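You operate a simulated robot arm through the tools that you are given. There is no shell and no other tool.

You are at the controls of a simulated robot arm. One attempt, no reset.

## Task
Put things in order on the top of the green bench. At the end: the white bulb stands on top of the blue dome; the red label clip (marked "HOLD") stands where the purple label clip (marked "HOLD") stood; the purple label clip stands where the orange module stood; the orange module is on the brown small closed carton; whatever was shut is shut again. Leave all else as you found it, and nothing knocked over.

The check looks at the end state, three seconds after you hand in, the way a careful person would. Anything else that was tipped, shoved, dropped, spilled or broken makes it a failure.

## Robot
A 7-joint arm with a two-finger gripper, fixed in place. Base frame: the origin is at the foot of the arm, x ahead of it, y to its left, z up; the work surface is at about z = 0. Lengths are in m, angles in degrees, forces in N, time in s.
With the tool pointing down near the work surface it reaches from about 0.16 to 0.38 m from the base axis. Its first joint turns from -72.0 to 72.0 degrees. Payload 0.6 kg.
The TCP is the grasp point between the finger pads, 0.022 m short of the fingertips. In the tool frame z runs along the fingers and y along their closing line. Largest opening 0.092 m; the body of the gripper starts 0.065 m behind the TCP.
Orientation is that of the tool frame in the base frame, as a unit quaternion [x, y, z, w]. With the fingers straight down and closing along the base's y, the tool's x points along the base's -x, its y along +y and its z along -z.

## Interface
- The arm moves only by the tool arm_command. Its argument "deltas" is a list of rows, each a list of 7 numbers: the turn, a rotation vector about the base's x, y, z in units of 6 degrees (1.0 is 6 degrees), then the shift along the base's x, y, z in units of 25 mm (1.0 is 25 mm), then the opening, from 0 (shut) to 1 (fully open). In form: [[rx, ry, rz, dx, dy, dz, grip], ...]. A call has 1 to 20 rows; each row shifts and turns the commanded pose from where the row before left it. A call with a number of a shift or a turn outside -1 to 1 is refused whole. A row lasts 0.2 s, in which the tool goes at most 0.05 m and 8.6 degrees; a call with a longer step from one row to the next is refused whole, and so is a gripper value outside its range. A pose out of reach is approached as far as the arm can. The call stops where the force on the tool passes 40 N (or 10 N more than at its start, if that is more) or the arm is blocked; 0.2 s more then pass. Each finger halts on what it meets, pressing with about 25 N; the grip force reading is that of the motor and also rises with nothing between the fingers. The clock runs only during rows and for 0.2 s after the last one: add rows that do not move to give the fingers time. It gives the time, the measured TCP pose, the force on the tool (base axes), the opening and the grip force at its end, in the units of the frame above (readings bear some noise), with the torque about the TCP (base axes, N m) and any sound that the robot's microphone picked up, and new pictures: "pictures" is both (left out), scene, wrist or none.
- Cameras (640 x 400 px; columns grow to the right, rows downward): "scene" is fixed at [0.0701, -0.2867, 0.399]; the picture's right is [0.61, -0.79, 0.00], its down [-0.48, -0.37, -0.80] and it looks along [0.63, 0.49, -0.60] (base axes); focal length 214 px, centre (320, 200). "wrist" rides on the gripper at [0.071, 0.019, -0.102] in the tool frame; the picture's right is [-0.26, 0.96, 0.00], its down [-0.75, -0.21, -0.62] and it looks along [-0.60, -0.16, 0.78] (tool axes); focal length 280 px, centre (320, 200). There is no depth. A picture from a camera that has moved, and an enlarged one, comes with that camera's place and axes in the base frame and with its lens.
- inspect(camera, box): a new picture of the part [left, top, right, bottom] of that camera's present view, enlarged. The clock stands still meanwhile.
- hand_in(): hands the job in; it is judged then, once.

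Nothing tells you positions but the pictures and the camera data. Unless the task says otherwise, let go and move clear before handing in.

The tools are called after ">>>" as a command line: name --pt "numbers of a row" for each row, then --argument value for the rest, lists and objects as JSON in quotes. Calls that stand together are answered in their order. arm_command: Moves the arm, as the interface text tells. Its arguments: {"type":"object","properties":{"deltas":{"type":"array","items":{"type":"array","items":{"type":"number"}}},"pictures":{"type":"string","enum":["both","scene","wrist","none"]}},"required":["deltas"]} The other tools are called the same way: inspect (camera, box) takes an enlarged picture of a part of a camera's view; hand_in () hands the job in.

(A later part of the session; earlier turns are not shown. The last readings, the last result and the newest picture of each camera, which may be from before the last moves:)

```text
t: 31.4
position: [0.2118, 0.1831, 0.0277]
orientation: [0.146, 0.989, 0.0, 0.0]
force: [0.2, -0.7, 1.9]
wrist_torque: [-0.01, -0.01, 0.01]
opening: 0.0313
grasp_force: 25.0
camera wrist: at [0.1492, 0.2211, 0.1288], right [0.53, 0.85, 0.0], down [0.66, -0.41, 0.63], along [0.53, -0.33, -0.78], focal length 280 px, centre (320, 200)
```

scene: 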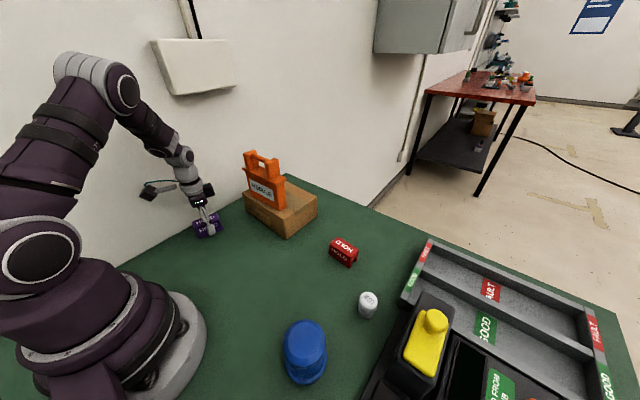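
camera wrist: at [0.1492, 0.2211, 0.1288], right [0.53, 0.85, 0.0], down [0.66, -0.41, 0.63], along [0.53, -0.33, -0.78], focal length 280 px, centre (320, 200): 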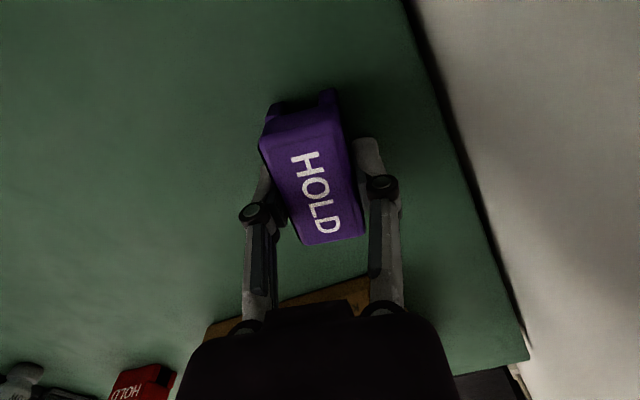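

The purple clip is gripped at 31 mm. I'll lift it and carry it to the module's old place at (0.19, -0.058), turning it to the module's axis.

>>> arm_command --pt "0 0 0 0 0 0.3 0.15" --pt "0 0 0 0 0 0.7 0.15" --pt "0 0 0 0 -0.2 1 0.15" --pt "0 0 0 0 -0.3 1 0.15" --pt "0 0 0 0 -0.3 1 0.15" --pictures "scene"

>>> arm_command --pt "0 0 0.93 -0.05 -0.52 0 0.15" --pt "0 0 0.93 -0.05 -0.52 0 0.15" --pt "0 0 0.93 -0.05 -0.52 0 0.15" --pt "0 0 0.93 -0.05 -0.52 0 0.15" --pt "0 0 0.93 -0.05 -0.52 0 0.15" --pt "0 0 0.93 -0.05 -0.52 0 0.15" --pt "0 0 0.93 -0.05 -0.52 0 0.15" --pt "0 0 0.93 -0.05 -0.52 0 0.15" --pt "0 0 0.93 -0.05 -0.52 0 0.15" --pt "0 0 0.93 -0.05 -0.52 0 0.15" --pt "0 0 0.93 -0.05 -0.52 0 0.15" --pt "0 0 0.93 -0.05 -0.52 0 0.15" --pt "0 0 0.93 -0.05 -0.52 0 0.15" --pt "0 0 0.93 -0.05 -0.52 0 0.15" --pt "0 0 0.93 -0.05 -0.52 0 0.15" --pt "0 0 0.93 -0.05 -0.52 0 0.15" --pt "0 0 0.93 -0.05 -0.52 0 0.15" --pt "0 0 0 0 0 0 0.15"

```text
t: 32.6
position: [0.2114, 0.165, 0.13]
orientation: [0.146, 0.989, 0.0, 0.0]
force: [0.3, 0.0, -0.6]
wrist_torque: [-0.02, 0.01, -0.02]
opening: 0.0308
grasp_force: 24.7
```

scene: 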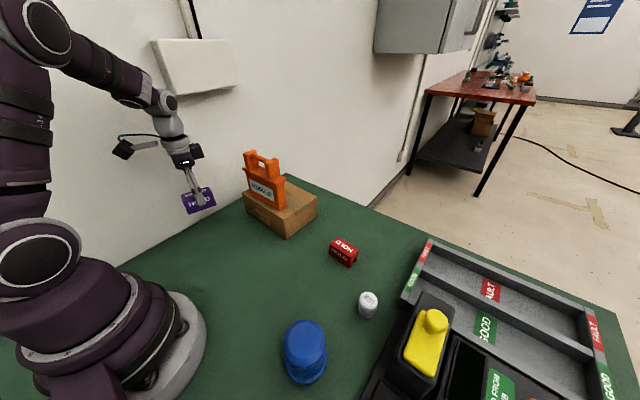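

```text
t: 36.4
position: [0.1912, -0.0577, 0.1283]
orientation: [-0.63, 0.777, 0.0, 0.0]
force: [0.4, -0.4, -1.2]
wrist_torque: [0.04, -0.03, 0.0]
opening: 0.031
grasp_force: 24.9
camera wrist: at [0.1561, -0.1236, 0.2293], right [-0.89, 0.45, 0.0], down [0.35, 0.7, 0.62], along [0.28, 0.56, -0.78], focal length 280 px, centre (320, 200)
```

scene: 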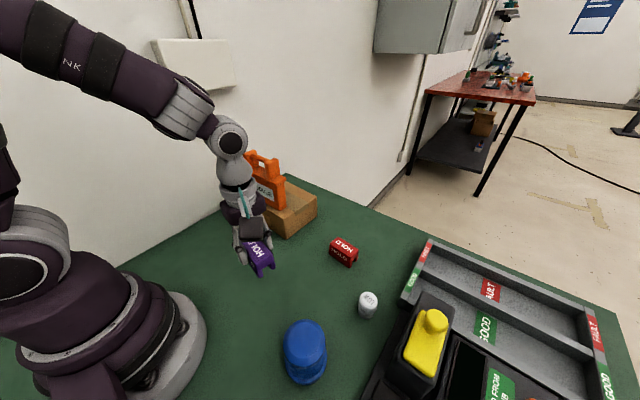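
wrist: 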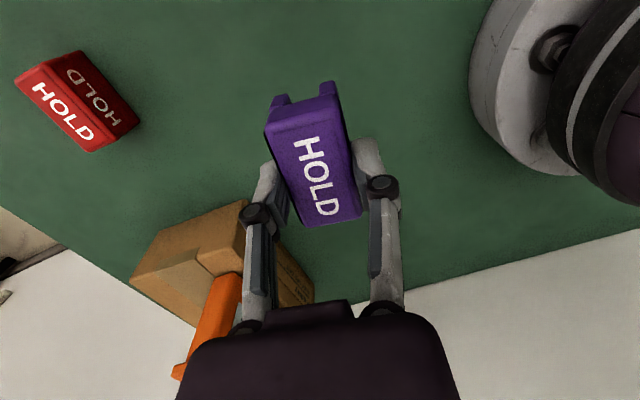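

The clip appears to sit slightly differently in the fingers than at the grasp. I'll look closely before lowering.

>>> inspect --camera "wrist" --box '[220, 60, 420, 260]'

>>> inspect --camera "scene" --box '[210, 200, 310, 300]'

```text
2.00 times, centred on (320, 160) of wrist
camera zoom: at [0.1561, -0.1236, 0.2293], right [-0.89, 0.45, 0.0], down [0.35, 0.7, 0.62], along [0.28, 0.56, -0.78], focal length 561 px, centre (320, 280)
```

zoom: 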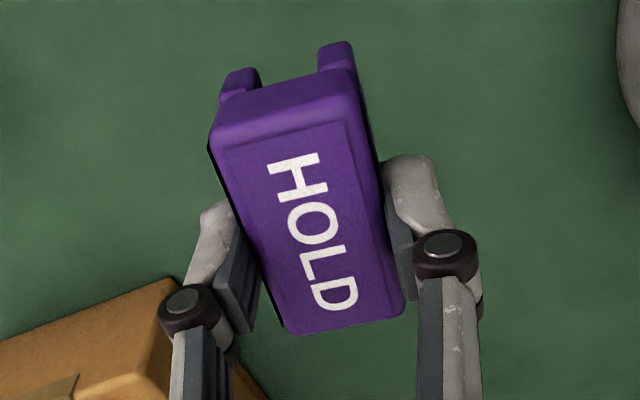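

```text
4.00 times, centred on (260, 250) of scene
camera zoom: at [0.0701, -0.2867, 0.399], right [0.61, -0.79, 0.0], down [-0.48, -0.37, -0.8], along [0.63, 0.49, -0.6], focal length 858 px, centre (560, 0)
```

zoom: 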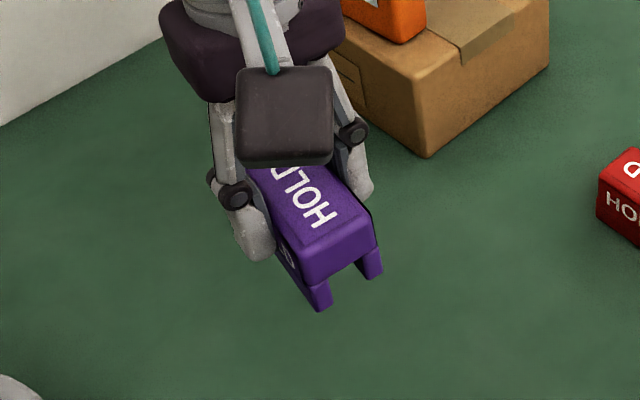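

The clip is centred on the TCP but seems to have slid about 8 mm down in the pads. I'll lower slowly and stop at contact.

>>> arm_command --pt "0 0 0 0 0 -0.8 0.15" --pt "0 0 0 0 0 -0.8 0.15" --pt "0 0 0 0 0 -0.8 0.15" --pt "0 0 0 0 0 -0.5 0.15" --pt "0 0 0 0 0 0 0.15"

>>> inspect --camera "scene" --box '[210, 210, 310, 310]'

```text
t: 37.6
position: [0.1907, -0.0586, 0.0552]
orientation: [-0.63, 0.777, 0.0, -0.002]
force: [-0.6, -0.5, -0.4]
wrist_torque: [-0.01, -0.02, -0.02]
opening: 0.0308
grasp_force: 24.5
camera wrist: at [0.157, -0.1234, 0.157], right [-0.89, 0.46, 0.0], down [0.36, 0.69, 0.63], along [0.28, 0.56, -0.78], focal length 280 px, centre (320, 200)
```

scene: 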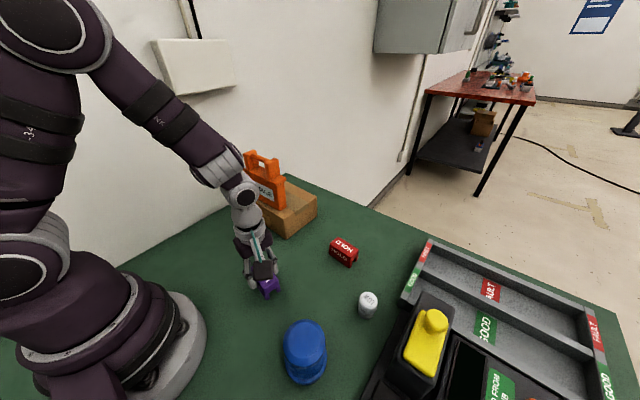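
wrist: 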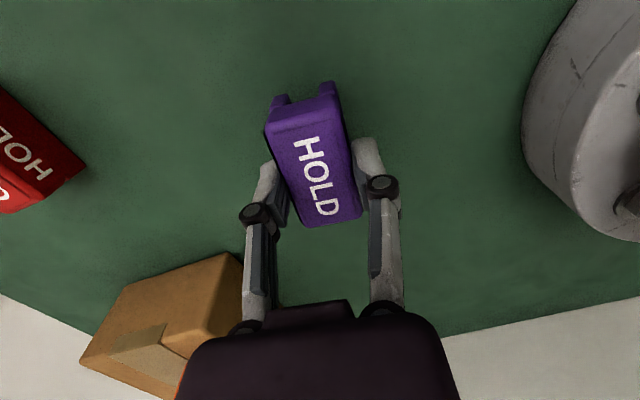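

```text
4.00 times, centred on (260, 260) of scene
camera zoom: at [0.0701, -0.2867, 0.399], right [0.61, -0.79, 0.0], down [-0.48, -0.37, -0.8], along [0.63, 0.49, -0.6], focal length 858 px, centre (560, -40)
```

zoom: 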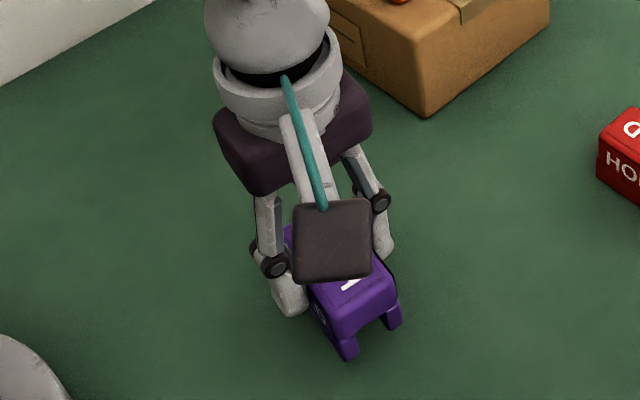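

>>> arm_command --pt "0 0 0 0 0 -0.3 0.15" --pt "0 0 0 0 0 -0.2 0.15" --pt "0 0 0 0 0 0 0.15" --pictures "none"

>>> arm_command --pt "0 0 0 0 0 -0.08 0.15" --pt "0 0 0 0 0 0 0.15" --pictures "none"

```text
t: 38.4
position: [0.1915, -0.0585, 0.0432]
orientation: [-0.63, 0.777, 0.0, 0.0]
force: [0.2, -0.6, -0.8]
wrist_torque: [-0.02, 0.01, 0.0]
opening: 0.0309
grasp_force: 25.0
```

```text
t: 39.0
position: [0.1913, -0.0571, 0.0401]
orientation: [-0.63, 0.777, 0.0, 0.0]
force: [-0.2, -0.2, -0.2]
wrist_torque: [0.02, 0.0, -0.01]
opening: 0.0306
grasp_force: 24.6
```

>>> arm_command --pt "0 0 0 0 0 -0.08 0.15" --pt "0 0 0 0 0 0 0.15" --pictures "none"

>>> arm_command --pt "0 0 0 0 0 -0.06 0.15" --pt "0 0 0 0 0 0 0.15" --pictures "none"

```text
t: 39.6
position: [0.1921, -0.0587, 0.0399]
orientation: [-0.63, 0.777, 0.0, 0.0]
force: [-2.6, 3.2, 17.8]
wrist_torque: [-0.27, 0.19, -0.06]
opening: 0.0307
grasp_force: 25.5
```

```text
t: 40.2
position: [0.191, -0.0572, 0.0389]
orientation: [-0.63, 0.777, 0.0, 0.0]
force: [-0.8, 5.9, 21.9]
wrist_torque: [0.17, 0.02, 0.0]
opening: 0.0307
grasp_force: 25.1
```

The clip is in contact with the bench. I'll relax the force a little and open gently.

>>> arm_command --pt "0 0 0 0 0 0.06 0.15" --pt "0 0 0 0 0 0 0.36" --pt "0 0 0 0 0 0 0.42" --pt "0 0 0 0 0 0 0.5" --pt "0 0 0 0 0 0 0.55"

>>> inspect --camera "wrist" --box '[220, 60, 420, 260]'

```text
t: 41.4
position: [0.191, -0.0585, 0.0408]
orientation: [-0.63, 0.776, 0.0, 0.0]
force: [0.6, 0.3, 0.2]
wrist_torque: [0.01, 0.0, 0.01]
opening: 0.0506
grasp_force: 0.0
camera wrist: at [0.1564, -0.1236, 0.1414], right [-0.89, 0.46, 0.0], down [0.36, 0.69, 0.62], along [0.28, 0.56, -0.78], focal length 280 px, centre (320, 200)
```

scene: 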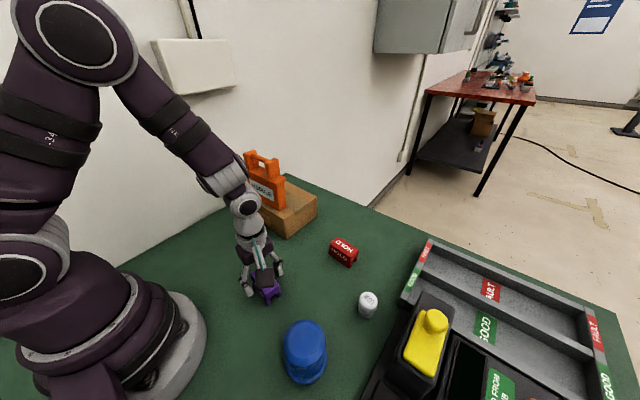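
wrist: 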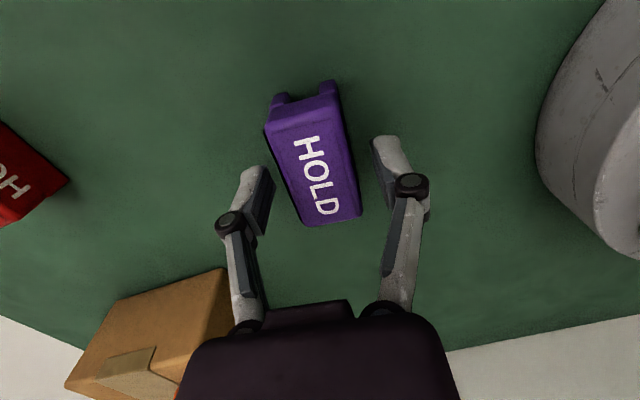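

```text
2.00 times, centred on (320, 160) of wrist
camera zoom: at [0.1564, -0.1236, 0.1414], right [-0.89, 0.46, 0.0], down [0.36, 0.69, 0.62], along [0.28, 0.56, -0.78], focal length 561 px, centre (320, 280)
```

zoom: 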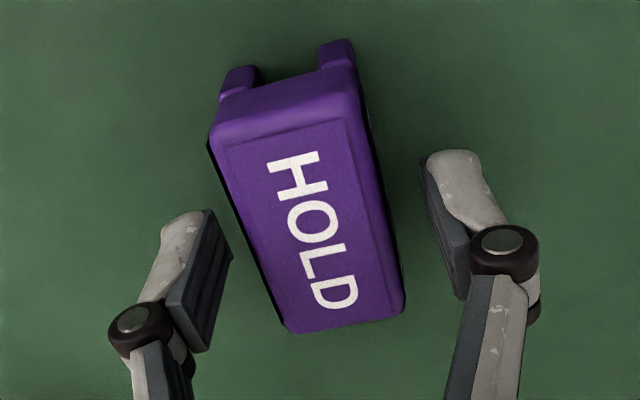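

The purple clip is placed. I'll withdraw upward and go look at the red clip near (0.349, -0.135).

>>> arm_command --pt "0 0 0 0 0 0.4 0.55" --pt "0 0 0 0 0 0.8 0.6" --pt "0 0 0 0 0 1 0.7" --pt "0 0 0 0 0 1 0.7" --pt "0 0 0 0 0 1 0.7" --pt "0 0 0.15 0.65 -0.36 0 0.7" --pt "0 0 0.15 0.65 -0.36 0 0.7" --pt "0 0 0.15 0.65 -0.36 0 0.7" --pt "0 0 0.15 0.65 -0.36 0 0.7" --pt "0 0 0.15 0.65 -0.36 0 0.7" --pt "0 0 0.15 0.65 -0.36 0 0.7" --pt "0 0 0.15 0.65 -0.36 0 0.7" --pt "0 0 0.15 0.65 -0.36 0 0.7" --pt "0 0 0 0.3 0 0 0.7" --pt "0 0 0 0 0 0 0.7"

>>> inspect --camera "wrist" --box '[220, 0, 420, 200]'

>>> inspect --camera "scene" --box '[220, 200, 380, 300]'

```text
t: 44.6
position: [0.3289, -0.1278, 0.1444]
orientation: [-0.678, 0.735, 0.0, 0.001]
force: [0.0, -0.4, 0.1]
wrist_torque: [-0.03, -0.02, -0.01]
opening: 0.0643
grasp_force: 0.0
camera wrist: at [0.303, -0.1973, 0.2463], right [-0.94, 0.34, 0.0], down [0.27, 0.73, 0.62], along [0.21, 0.59, -0.78], focal length 280 px, centre (320, 200)
```

scene: 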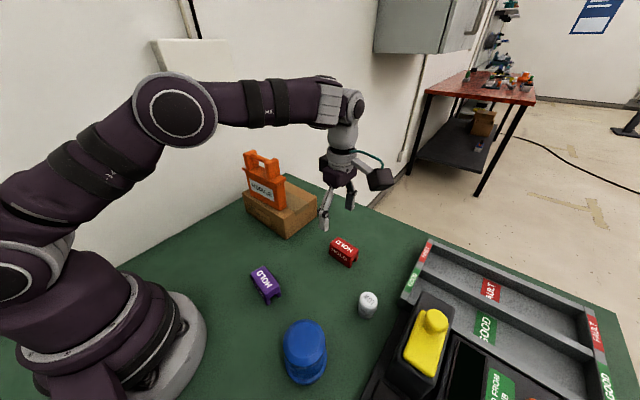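
wrist: 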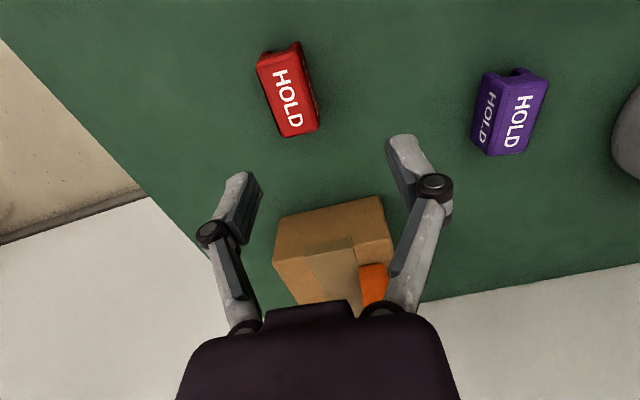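

```text
2.00 times, centred on (320, 100) of wrist
camera zoom: at [0.303, -0.1973, 0.2463], right [-0.94, 0.34, 0.0], down [0.27, 0.73, 0.62], along [0.21, 0.59, -0.78], focal length 561 px, centre (320, 400)
```

zoom: 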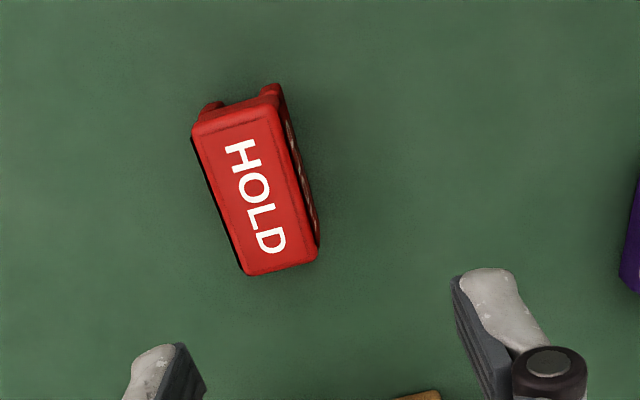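

```text
4.00 times, centred on (300, 250) of scene
camera zoom: at [0.0701, -0.2867, 0.399], right [0.61, -0.79, 0.0], down [-0.48, -0.37, -0.8], along [0.63, 0.49, -0.6], focal length 858 px, centre (400, 0)
```

zoom: 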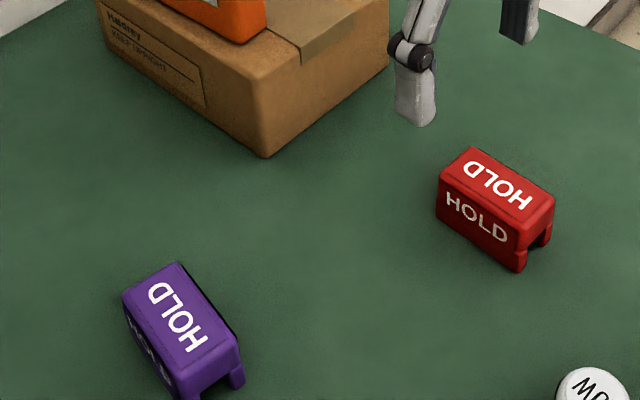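

The red clip's centre is about (0.3475, -0.137) with its axis at about 84°, which is close to the reach limit. I'll move above it while lowering to z=0.08.

>>> arm_command --pt "0 0 -0.1 0 0 -0.6 0.7" --pt "0 0 -0.1 0.15 -0.1 -0.6 0.7" --pt "0 0 0 0.3 -0.13 -0.7 0.7" --pt "0 0 0 0.3 -0.13 -0.7 0.7" --pt "0 0 0 0 0 0 0.7" --pictures "wrist"

>>> inspect --camera "wrist" --box '[220, 40, 420, 240]'

```text
t: 45.8
position: [0.3465, -0.1367, 0.0794]
orientation: [-0.67, 0.742, 0.0, 0.0]
force: [0.0, -0.5, 0.3]
wrist_torque: [0.01, -0.02, -0.01]
opening: 0.0643
grasp_force: 0.0
camera wrist: at [0.3203, -0.2053, 0.1808], right [-0.93, 0.36, 0.0], down [0.28, 0.73, 0.63], along [0.23, 0.58, -0.78], focal length 280 px, centre (320, 200)
```

wrist: 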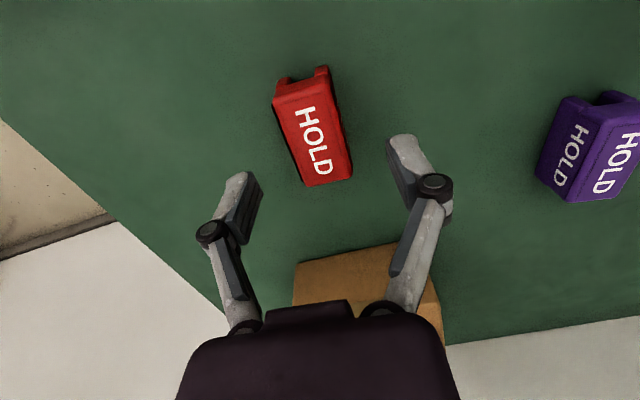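

```text
2.00 times, centred on (320, 140) of wrist
camera zoom: at [0.3203, -0.2053, 0.1808], right [-0.93, 0.36, 0.0], down [0.28, 0.73, 0.63], along [0.23, 0.58, -0.78], focal length 561 px, centre (320, 320)
```

zoom: 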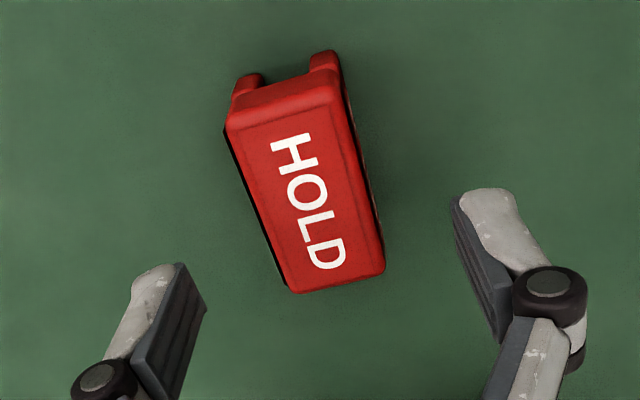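

It's aligned. I'll descend and grasp the red clip.

>>> arm_command --pt "0 0 0 -0.04 0 -0.6 0.7" --pt "0 0 0 0 0 -0.6 0.7" --pt "0 0 0 0 0 -0.5 0.7" --pt "0 0 0 0 0 -0.38 0.7" --pt "0 0 0 0 0 0 0.7" --pt "0 0 0 0 0 0 0.55" --pt "0 0 0 0 0 0 0.4" --pt "0 0 0 0 0 0 0.25" --pt "0 0 0 0 0 0 0.1" --pt "0 0 0 0 0 0 0.1"

>>> inspect --camera "wrist" --box '[220, 60, 420, 260]'

```text
t: 48.0
position: [0.3459, -0.1394, 0.027]
orientation: [-0.67, 0.742, 0.0, -0.001]
force: [-0.4, -0.9, 3.4]
wrist_torque: [-0.02, -0.03, 0.01]
opening: 0.031
grasp_force: 24.7
camera wrist: at [0.3188, -0.2069, 0.1291], right [-0.93, 0.36, 0.0], down [0.28, 0.73, 0.62], along [0.23, 0.58, -0.78], focal length 280 px, centre (320, 200)
```

scene: 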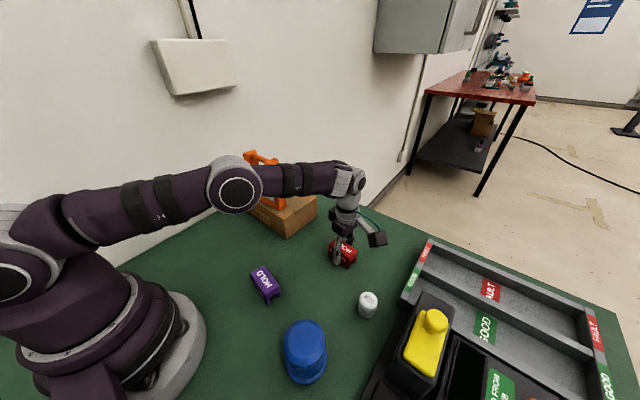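
wrist: 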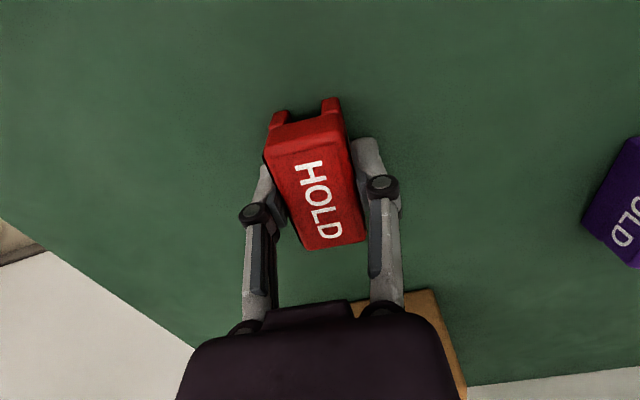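

```text
2.00 times, centred on (320, 160) of wrist
camera zoom: at [0.3188, -0.2069, 0.1291], right [-0.93, 0.36, 0.0], down [0.28, 0.73, 0.62], along [0.23, 0.58, -0.78], focal length 561 px, centre (320, 280)
```

zoom: 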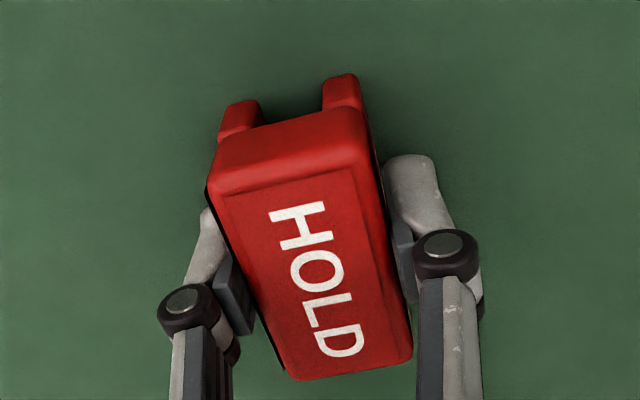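

Gripped. I'll lift slowly this time and check for slip.

>>> arm_command --pt "0 0 0 0 0 0.1 0.1" --pt "0 0 0 0 0 0.2 0.1" --pt "0 0 0 0 0 0.3 0.1" --pt "0 0 0 0 0 0.3 0.1" --pt "0 0 0 0 0 0.3 0.1" --pt "0 0 0 0 0 0 0.1"

>>> inspect --camera "wrist" --box '[220, 60, 420, 260]'

```text
t: 49.4
position: [0.345, -0.1374, 0.058]
orientation: [-0.67, 0.743, 0.0, 0.0]
force: [-0.2, 0.4, -0.6]
wrist_torque: [-0.01, 0.0, 0.03]
opening: 0.0311
grasp_force: 24.9
camera wrist: at [0.3185, -0.2061, 0.1589], right [-0.93, 0.36, 0.0], down [0.28, 0.73, 0.62], along [0.22, 0.58, -0.78], focal length 280 px, centre (320, 200)
```

scene: 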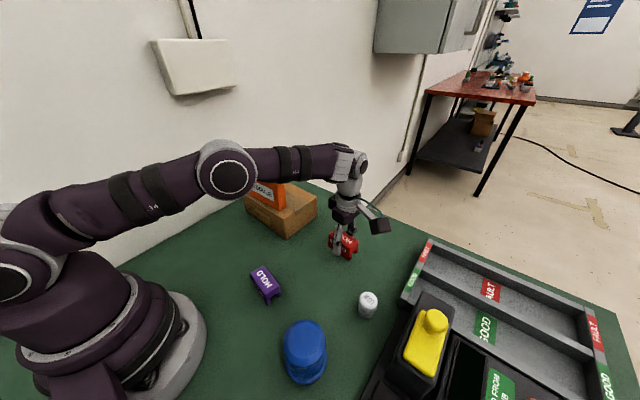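
wrist: 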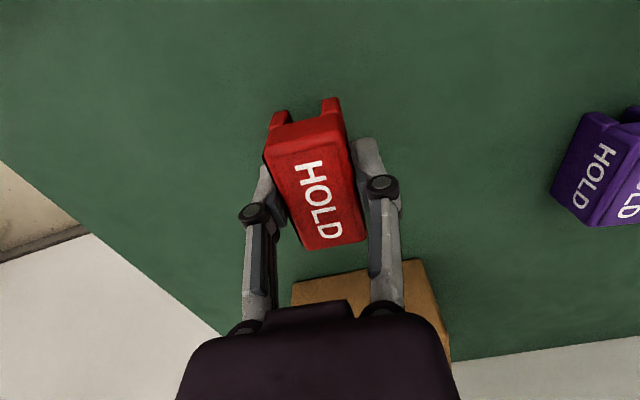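

```text
2.00 times, centred on (320, 160) of wrist
camera zoom: at [0.3185, -0.2061, 0.1589], right [-0.93, 0.36, 0.0], down [0.28, 0.73, 0.62], along [0.22, 0.58, -0.78], focal length 561 px, centre (320, 280)
```

zoom: 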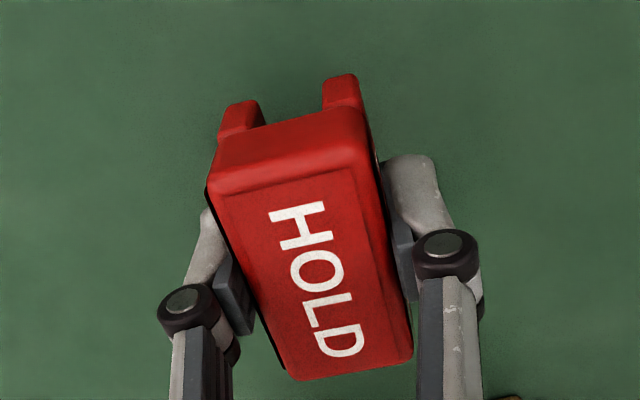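

No slip. Now I'll carry it back around, keeping inside of the carton, to above the purple clip's old place and turning it to the same orientation.

>>> arm_command --pt "0 0 -0.2 -0.25 0.15 0.3 0.1" --pt "0 0 -0.5 -0.5 0.3 0.5 0.1" --pt "0 0 -0.6 -0.6 0.35 0.6 0.1" --pt "0 0 -0.6 -0.6 0.35 0.6 0.1" --pt "0 0 -0.6 -0.6 0.4 0.6 0.1" --pt "0 0 -0.7 -0.65 0.4 0.4 0.1" --pt "0 0 -0.8 -0.6 0.4 0.2 0.1" --pt "0 0 -0.8 -0.6 0.45 0 0.1" --pictures "scene"

>>> arm_command --pt "0 0 -1 -0.1 0.7 0 0.1" --pt "0 0 -1 -0.1 0.8 0 0.1" --pt "0 0 -1 -0.1 0.8 0 0.1" --pt "0 0 -1 -0.1 0.8 0 0.1" --pt "0 0 -1 -0.1 0.8 0 0.1" --pt "0 0 -1 -0.1 0.8 0 0.1" --pt "0 0 -1 -0.1 0.8 0 0.1" --pt "0 0 -1 -0.1 0.8 0 0.1" --pt "0 0 -1 -0.1 0.8 0 0.1" --pt "0 0 -1 -0.1 0.8 0 0.1" --pt "0 0 -1 -0.1 0.8 0 0.1" --pt "0 0 -1 0 0.5 0 0.1" --pt "0 0 0 0 0.2 0 0.1" --pt "0 0 0 0 0 0 0.1"

```text
t: 51.2
position: [0.2355, -0.0685, 0.1363]
orientation: [-0.463, 0.887, 0.0, 0.0]
force: [0.6, 0.7, -0.4]
wrist_torque: [0.0, 0.02, 0.01]
opening: 0.031
grasp_force: 24.7
```

scene: 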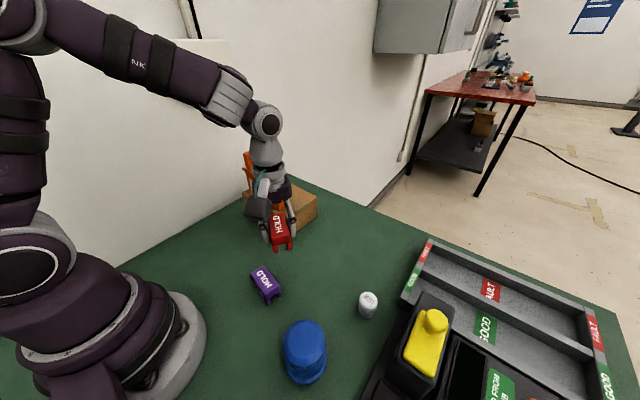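

```text
t: 54.2
position: [0.2092, 0.1664, 0.1394]
orientation: [0.146, 0.989, 0.0, 0.0]
force: [0.1, 0.2, 0.0]
wrist_torque: [-0.03, 0.0, 0.04]
opening: 0.0308
grasp_force: 24.7
camera wrist: at [0.1452, 0.2057, 0.2401], right [0.53, 0.85, 0.0], down [0.66, -0.41, 0.62], along [0.53, -0.33, -0.78], focal length 280 px, centre (320, 200)
```

scene: 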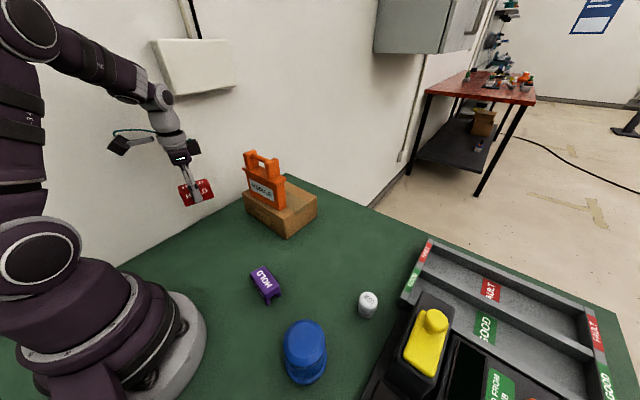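
wrist: 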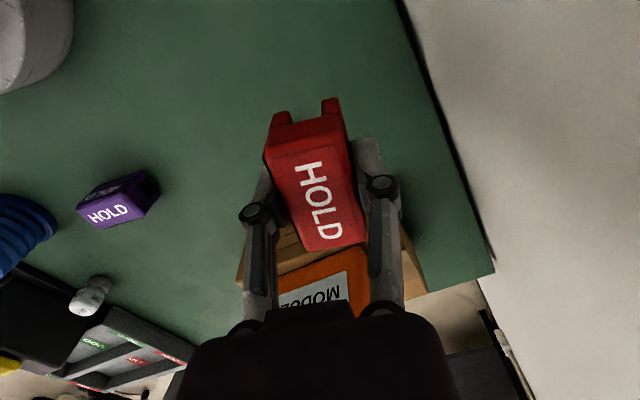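

>>> arm_command --pt "0 0 0 -0.05 0.36 -0.3 0.1" --pt "0 0 0 -0.04 0.36 -0.6 0.1" --pt "0 0 0 0 0 -0.8 0.1" --pt "0 0 0 0 0 -0.8 0.1" --pt "0 0 0 0 0 -0.8 0.1" --pt "0 0 0 0 0 -0.6 0.1" --pt "0 0 0 0 0 -0.3 0.1" --pt "0 0 0 0 0 0 0.1"

>>> inspect --camera "scene" --box '[180, 200, 240, 245]'

```text
t: 56.0
position: [0.206, 0.1854, 0.0313]
orientation: [0.144, 0.99, 0.0, -0.001]
force: [0.3, 0.8, -0.2]
wrist_torque: [-0.01, -0.01, 0.01]
opening: 0.0312
grasp_force: 25.1
camera wrist: at [0.143, 0.2246, 0.1327], right [0.53, 0.85, 0.0], down [0.66, -0.41, 0.63], along [0.53, -0.33, -0.78], focal length 280 px, centre (320, 200)
```

scene: 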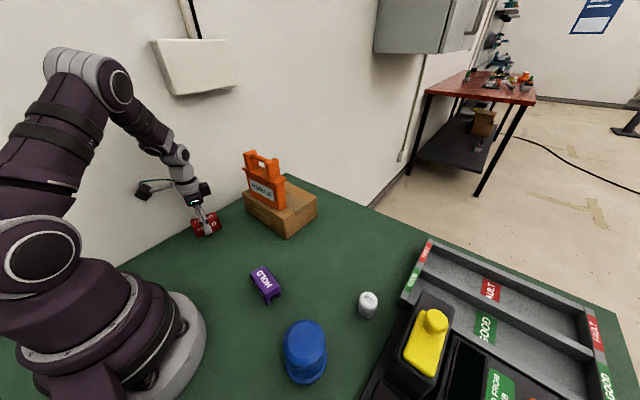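
wrist: 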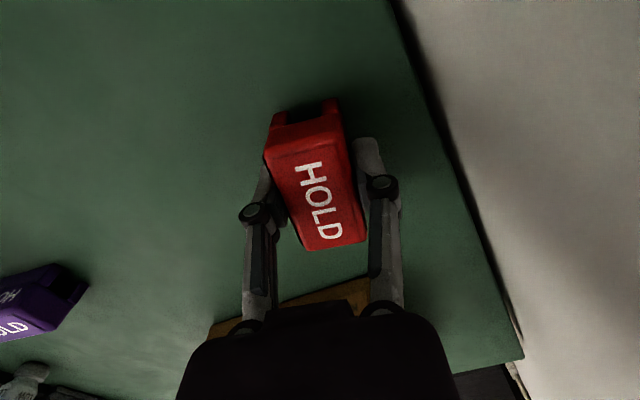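

```text
8.89 times, centred on (210, 222) of scene
camera zoom: at [0.0701, -0.2867, 0.399], right [0.61, -0.79, 0.0], down [-0.48, -0.37, -0.8], along [0.63, 0.49, -0.6], focal length 1906 px, centre (1298, 0)
```

zoom: 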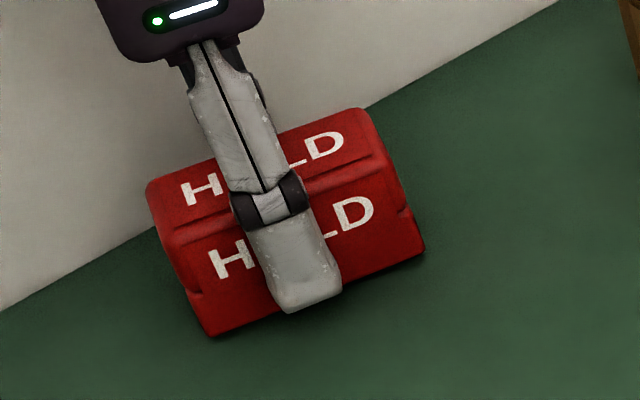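

Compared with the purple clip's original outline it is about 3 mm off, so I'll correct that and set it down slowly.

>>> arm_command --pt "0 0 0 0.08 -0.09 0 0.1" --pt "0 0 0 0 0 -0.08 0.1" --pt "0 0 0 0 0 0 0.1" --pictures "none"

>>> arm_command --pt "0 0 0 0 0 -0.06 0.1" --pt "0 0 0 0 0 0 0.1" --pictures "none"

```text
t: 56.8
position: [0.2097, 0.1814, 0.0298]
orientation: [0.145, 0.989, 0.0, 0.0]
force: [0.5, -0.3, 0.2]
wrist_torque: [0.03, 0.02, 0.0]
opening: 0.0311
grasp_force: 24.7
```

```text
t: 57.4
position: [0.2096, 0.1815, 0.0283]
orientation: [0.147, 0.989, -0.001, 0.0]
force: [0.1, 0.6, 0.3]
wrist_torque: [0.0, -0.02, 0.01]
opening: 0.0309
grasp_force: 24.9
```

>>> arm_command --pt "0 0 0 0 0 -0.05 0.1" --pt "0 0 0 0 0 0 0.1" --pictures "none"

>>> inspect --camera "scene" --box '[180, 200, 240, 245]'

```text
t: 58.0
position: [0.2087, 0.1826, 0.0274]
orientation: [0.146, 0.989, 0.0, 0.0]
force: [-0.2, -0.6, 2.3]
wrist_torque: [-0.04, -0.08, -0.04]
opening: 0.0309
grasp_force: 24.7
```

```text
8.89 times, centred on (210, 222) of scene
camera zoom: at [0.0701, -0.2867, 0.399], right [0.61, -0.79, 0.0], down [-0.48, -0.37, -0.8], along [0.63, 0.49, -0.6], focal length 1906 px, centre (1298, 0)
```

zoom: 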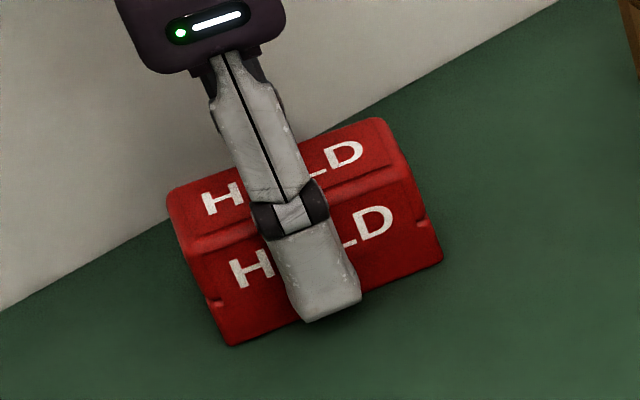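

It matches the original outline to about 1 mm and is just touching. I'll release and rise.

>>> arm_command --pt "0 0 0 0 0 0 0.36" --pt "0 0 0 0 0 0 0.45" --pt "0 0 0 0 0 0 0.58" --pt "0 0 0 0 0 0 0.6" --pt "0 0 0 0 0 0.4 0.6" --pt "0 0 0 0 0 0.8 0.6" --pt "0 0 0 0 -0.1 1 0.6" --pt "0 0 0 0 -0.2 1 0.6" --pt "0 0 0 0 -0.4 1 0.6"

>>> inspect --camera "scene" --box '[180, 200, 240, 245]'

>>> inspect --camera "scene" --box '[260, 260, 460, 400]'

```text
t: 60.0
position: [0.2111, 0.1647, 0.1301]
orientation: [0.146, 0.989, -0.001, 0.0]
force: [0.9, -0.5, -0.2]
wrist_torque: [0.03, -0.05, 0.0]
opening: 0.0554
grasp_force: 0.0
camera wrist: at [0.1483, 0.2028, 0.2326], right [0.53, 0.85, 0.0], down [0.66, -0.41, 0.62], along [0.53, -0.33, -0.78], focal length 280 px, centre (320, 200)
```

scene: 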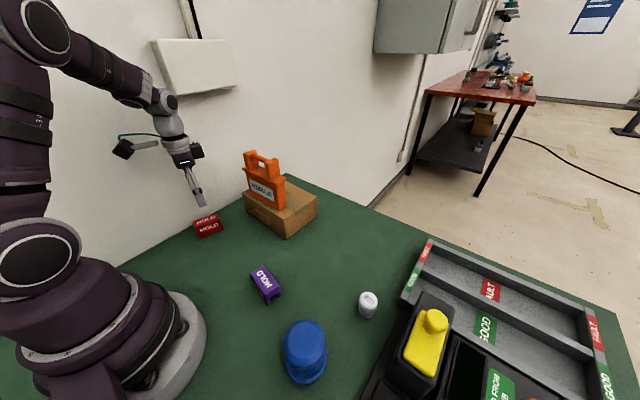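
wrist: 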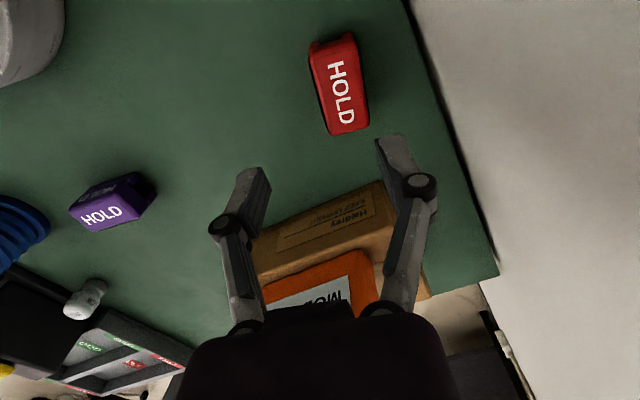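

```text
8.89 times, centred on (210, 222) of scene
camera zoom: at [0.0701, -0.2867, 0.399], right [0.61, -0.79, 0.0], down [-0.48, -0.37, -0.8], along [0.63, 0.49, -0.6], focal length 1906 px, centre (1298, 0)
```

zoom: 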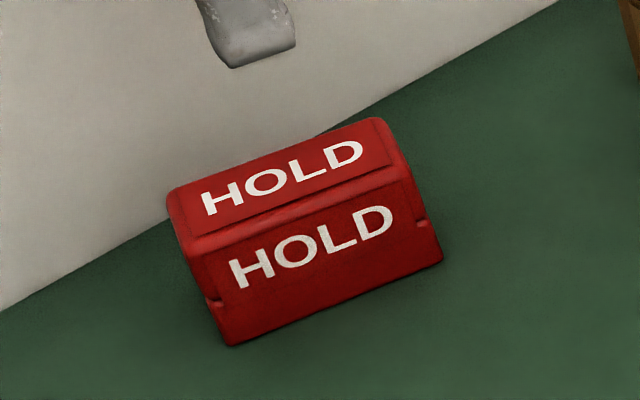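

```text
2.86 times, centred on (360, 330) of scene
camera zoom: at [0.0701, -0.2867, 0.399], right [0.61, -0.79, 0.0], down [-0.48, -0.37, -0.8], along [0.63, 0.49, -0.6], focal length 613 px, centre (206, -171)
```

zoom: 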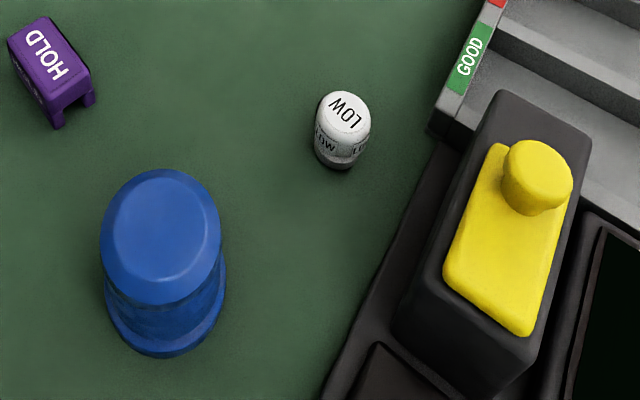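

The red clip sits exactly where the purple one stood. Next is the bulb near (0.267, -0.236); I'll approach with the camera on the +y side, away from the test fixture.

>>> arm_command --pt "0 0 -0.72 0 -0.7 0.4 0.6" --pt "0 0 -0.72 0 -0.94 0.4 0.6" --pt "0 0 -0.72 0 -0.94 0.4 0.6" --pt "0 0 -0.72 0 -0.94 0.4 0.6" --pt "0 0 -0.72 0 -0.94 0.4 0.6" --pt "0 0 -0.72 0.1 -0.94 0.4 0.6" --pt "0 0 -0.72 0.1 -0.94 0.2 0.6" --pt "0 0 -0.72 0.2 -0.94 0 0.6" --pt "0 0 -0.72 0.2 -0.94 0 0.6" --pt "0 0 -0.72 0.2 -0.94 0 0.6" --pt "0 0 -0.72 0.2 -0.94 0 0.6" --pt "0 0 -0.72 0.2 -0.94 0 0.6" --pt "0 0 -0.72 0.2 -0.94 0 0.6" --pt "0 0 -0.72 0.2 -0.94 0 0.6" --pt "0 0 -0.72 0.2 -0.94 0 0.6" --pt "0 0 -0.72 0.2 -0.94 0 0.6" --pt "0 0 -0.72 0.2 -0.94 0 0.6" --pt "0 0 0 0 0 0 0.6"

>>> inspect --camera "wrist" --box '[220, 0, 420, 200]'

```text
t: 63.8
position: [0.2618, -0.2267, 0.197]
orientation: [0.708, 0.706, 0.001, -0.001]
force: [-0.4, -0.5, 0.1]
wrist_torque: [0.01, 0.01, 0.01]
opening: 0.0553
grasp_force: 0.1
camera wrist: at [0.2813, -0.1565, 0.2986], right [0.96, -0.27, 0.0], down [-0.21, -0.75, 0.62], along [-0.17, -0.6, -0.78], focal length 280 px, centre (320, 200)
```

scene: 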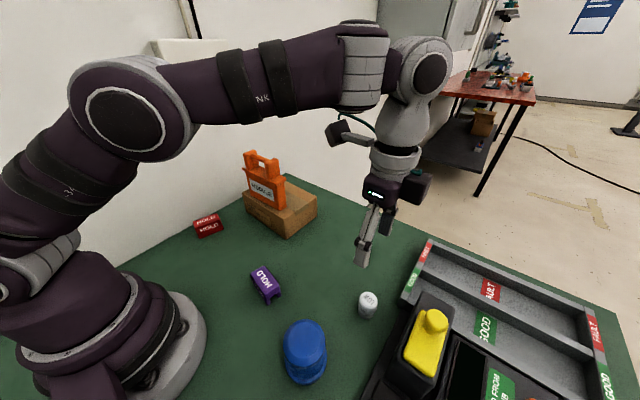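
wrist: 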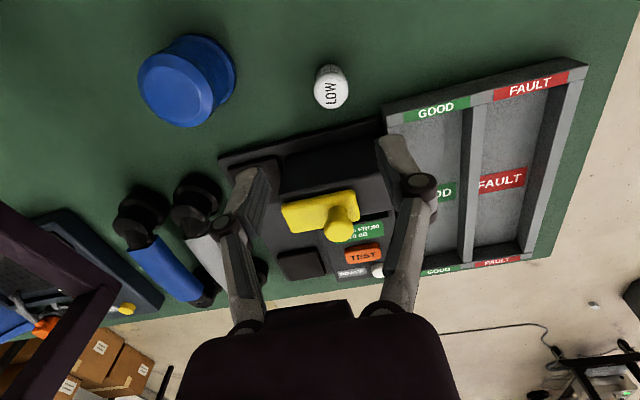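

```text
2.00 times, centred on (320, 100) of wrist
camera zoom: at [0.2813, -0.1565, 0.2986], right [0.96, -0.27, 0.0], down [-0.21, -0.75, 0.62], along [-0.17, -0.6, -0.78], focal length 561 px, centre (320, 400)
```

zoom: 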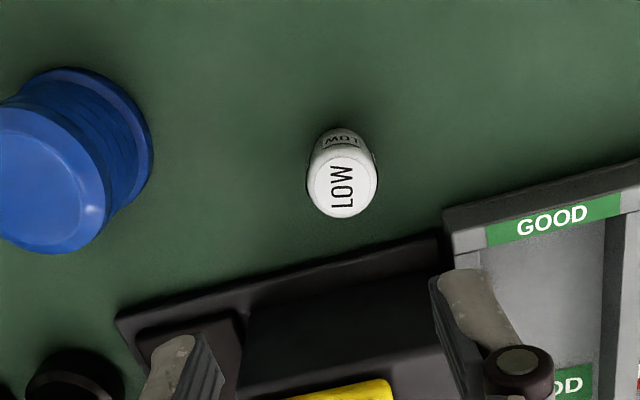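

The bulb measures about 30 mm across at (0.271, -0.2375), height about 0.045–0.05. I'll descend partway above it.

>>> arm_command --pt "0 0 0 0.18 -0.2 -0.3 0.65" --pt "0 0 0 0.19 -0.23 -0.7 0.65" --pt "0 0 0 0 0 -0.9 0.65" --pt "0 0 0 0 0 -0.9 0.65" --pt "0 0 0 0 0 -0.7 0.65" --pt "0 0 0 0 0 0 0.65"

>>> inspect --camera "wrist" --box '[220, 40, 420, 240]'

>>> inspect --camera "wrist" --box '[60, 40, 260, 240]'

```text
t: 65.2
position: [0.2724, -0.2397, 0.1088]
orientation: [0.708, 0.706, 0.0, 0.0]
force: [0.2, 0.5, -0.6]
wrist_torque: [0.01, -0.01, -0.02]
opening: 0.06
grasp_force: 0.0
camera wrist: at [0.2916, -0.169, 0.2114], right [0.96, -0.27, 0.0], down [-0.21, -0.75, 0.62], along [-0.17, -0.6, -0.78], focal length 280 px, centre (320, 200)
```

scene: 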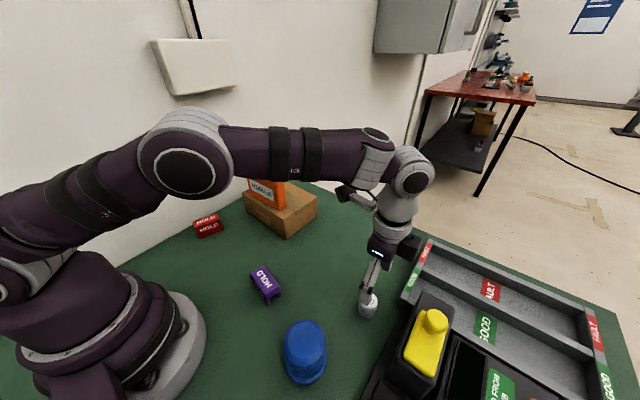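
wrist: 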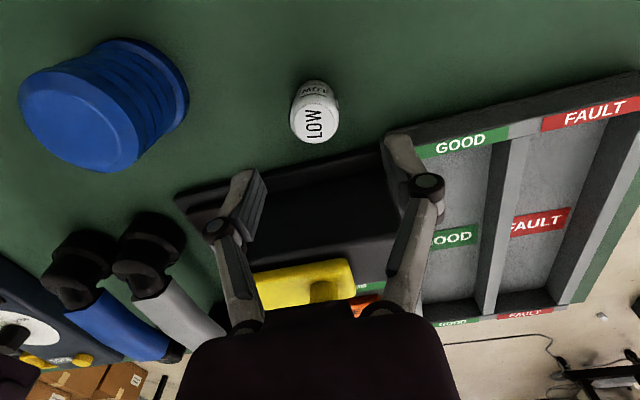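

```text
2.00 times, centred on (320, 140) of wrist
camera zoom: at [0.2916, -0.169, 0.2114], right [0.96, -0.27, 0.0], down [-0.21, -0.75, 0.62], along [-0.17, -0.6, -0.78], focal length 561 px, centre (320, 320)
```

zoom: 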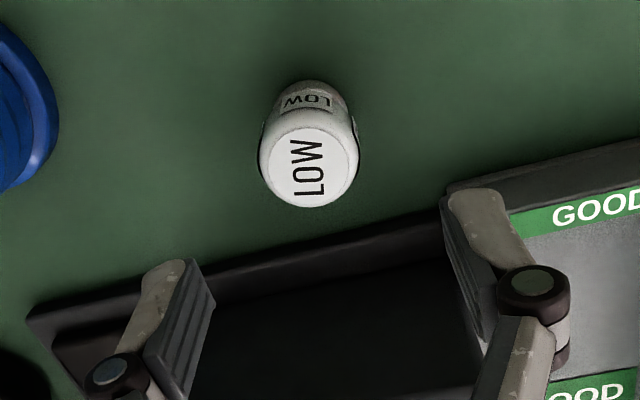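

```text
2.00 times, centred on (160, 140) of wrist
camera zoom: at [0.2916, -0.169, 0.2114], right [0.96, -0.27, 0.0], down [-0.21, -0.75, 0.62], along [-0.17, -0.6, -0.78], focal length 561 px, centre (640, 320)
```

zoom: 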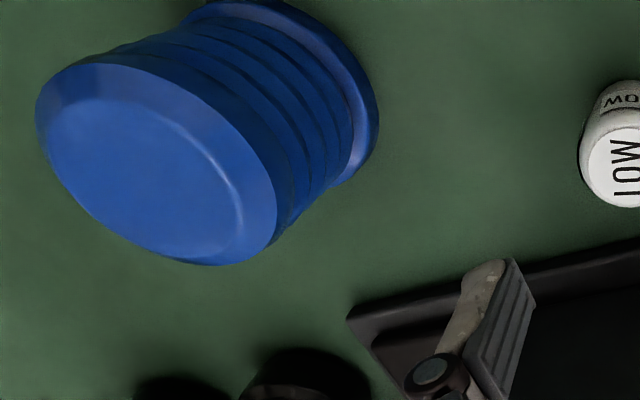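

Dome top is flat, good. I'll make a small correction to the bulb centre (0.269, -0.236), then descend to grasp height.

>>> arm_command --pt "0 0 0 -0.14 0.15 -0.4 0.65" --pt "0 0 0 0 0 -0.7 0.65" --pt "0 0 0 0 0 -0.7 0.65" --pt "0 0 0 0 0 -0.7 0.65" --pt "0 0 0 0 0 -0.4 0.65" --pt "0 0 0 0 0 -0.2 0.65" --pt "0 0 0 0 0 0 0.65"

>>> inspect --camera "wrist" --box '[220, 60, 420, 260]'

>>> inspect --camera "scene" --box '[330, 250, 430, 330]'

```text
t: 66.8
position: [0.2703, -0.2347, 0.0317]
orientation: [0.708, 0.706, -0.001, 0.0]
force: [-0.2, -0.3, -1.7]
wrist_torque: [0.01, 0.03, 0.0]
opening: 0.0597
grasp_force: 0.0
camera wrist: at [0.2885, -0.1648, 0.1335], right [0.96, -0.26, 0.0], down [-0.21, -0.75, 0.63], along [-0.17, -0.6, -0.78], focal length 280 px, centre (320, 200)
```

scene: 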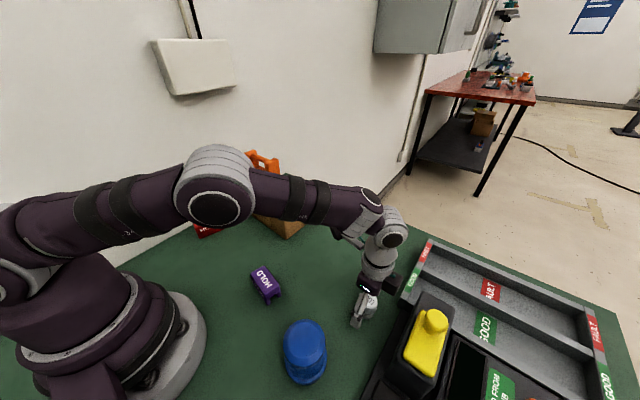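
wrist: 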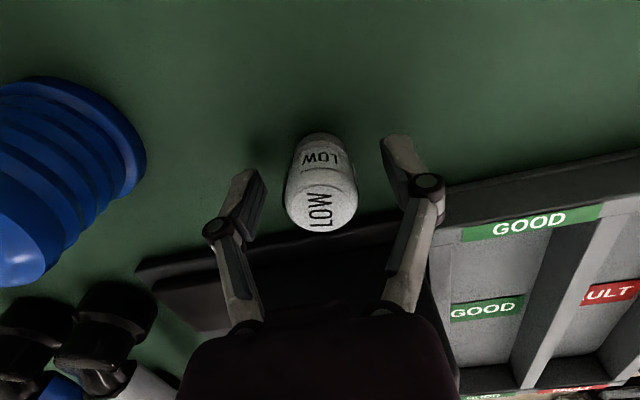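

```text
2.00 times, centred on (320, 160) of wrist
camera zoom: at [0.2885, -0.1648, 0.1335], right [0.96, -0.26, 0.0], down [-0.21, -0.75, 0.63], along [-0.17, -0.6, -0.78], focal length 561 px, centre (320, 280)
```

zoom: 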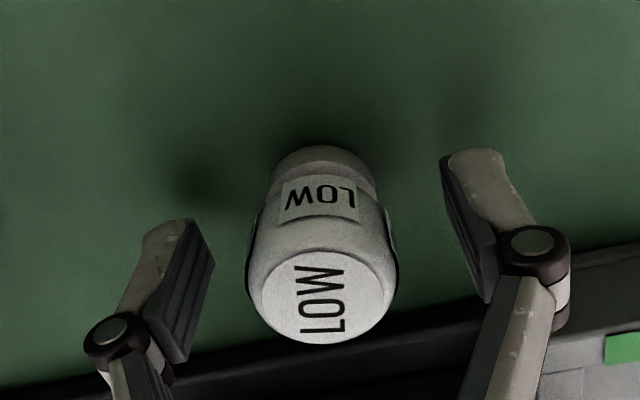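

```text
5.00 times, centred on (380, 290) of scene
camera zoom: at [0.0701, -0.2867, 0.399], right [0.61, -0.79, 0.0], down [-0.48, -0.37, -0.8], along [0.63, 0.49, -0.6], focal length 1072 px, centre (20, -250)
```

zoom: 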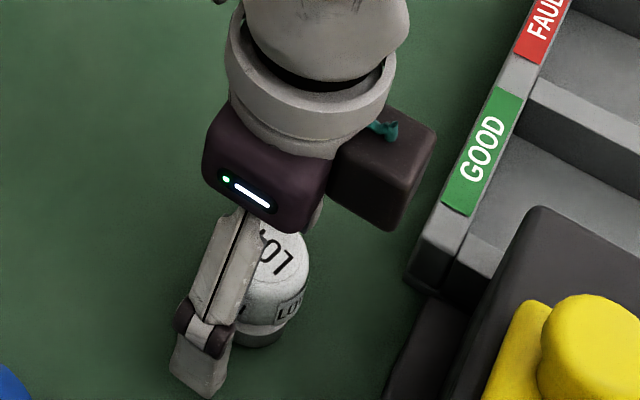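

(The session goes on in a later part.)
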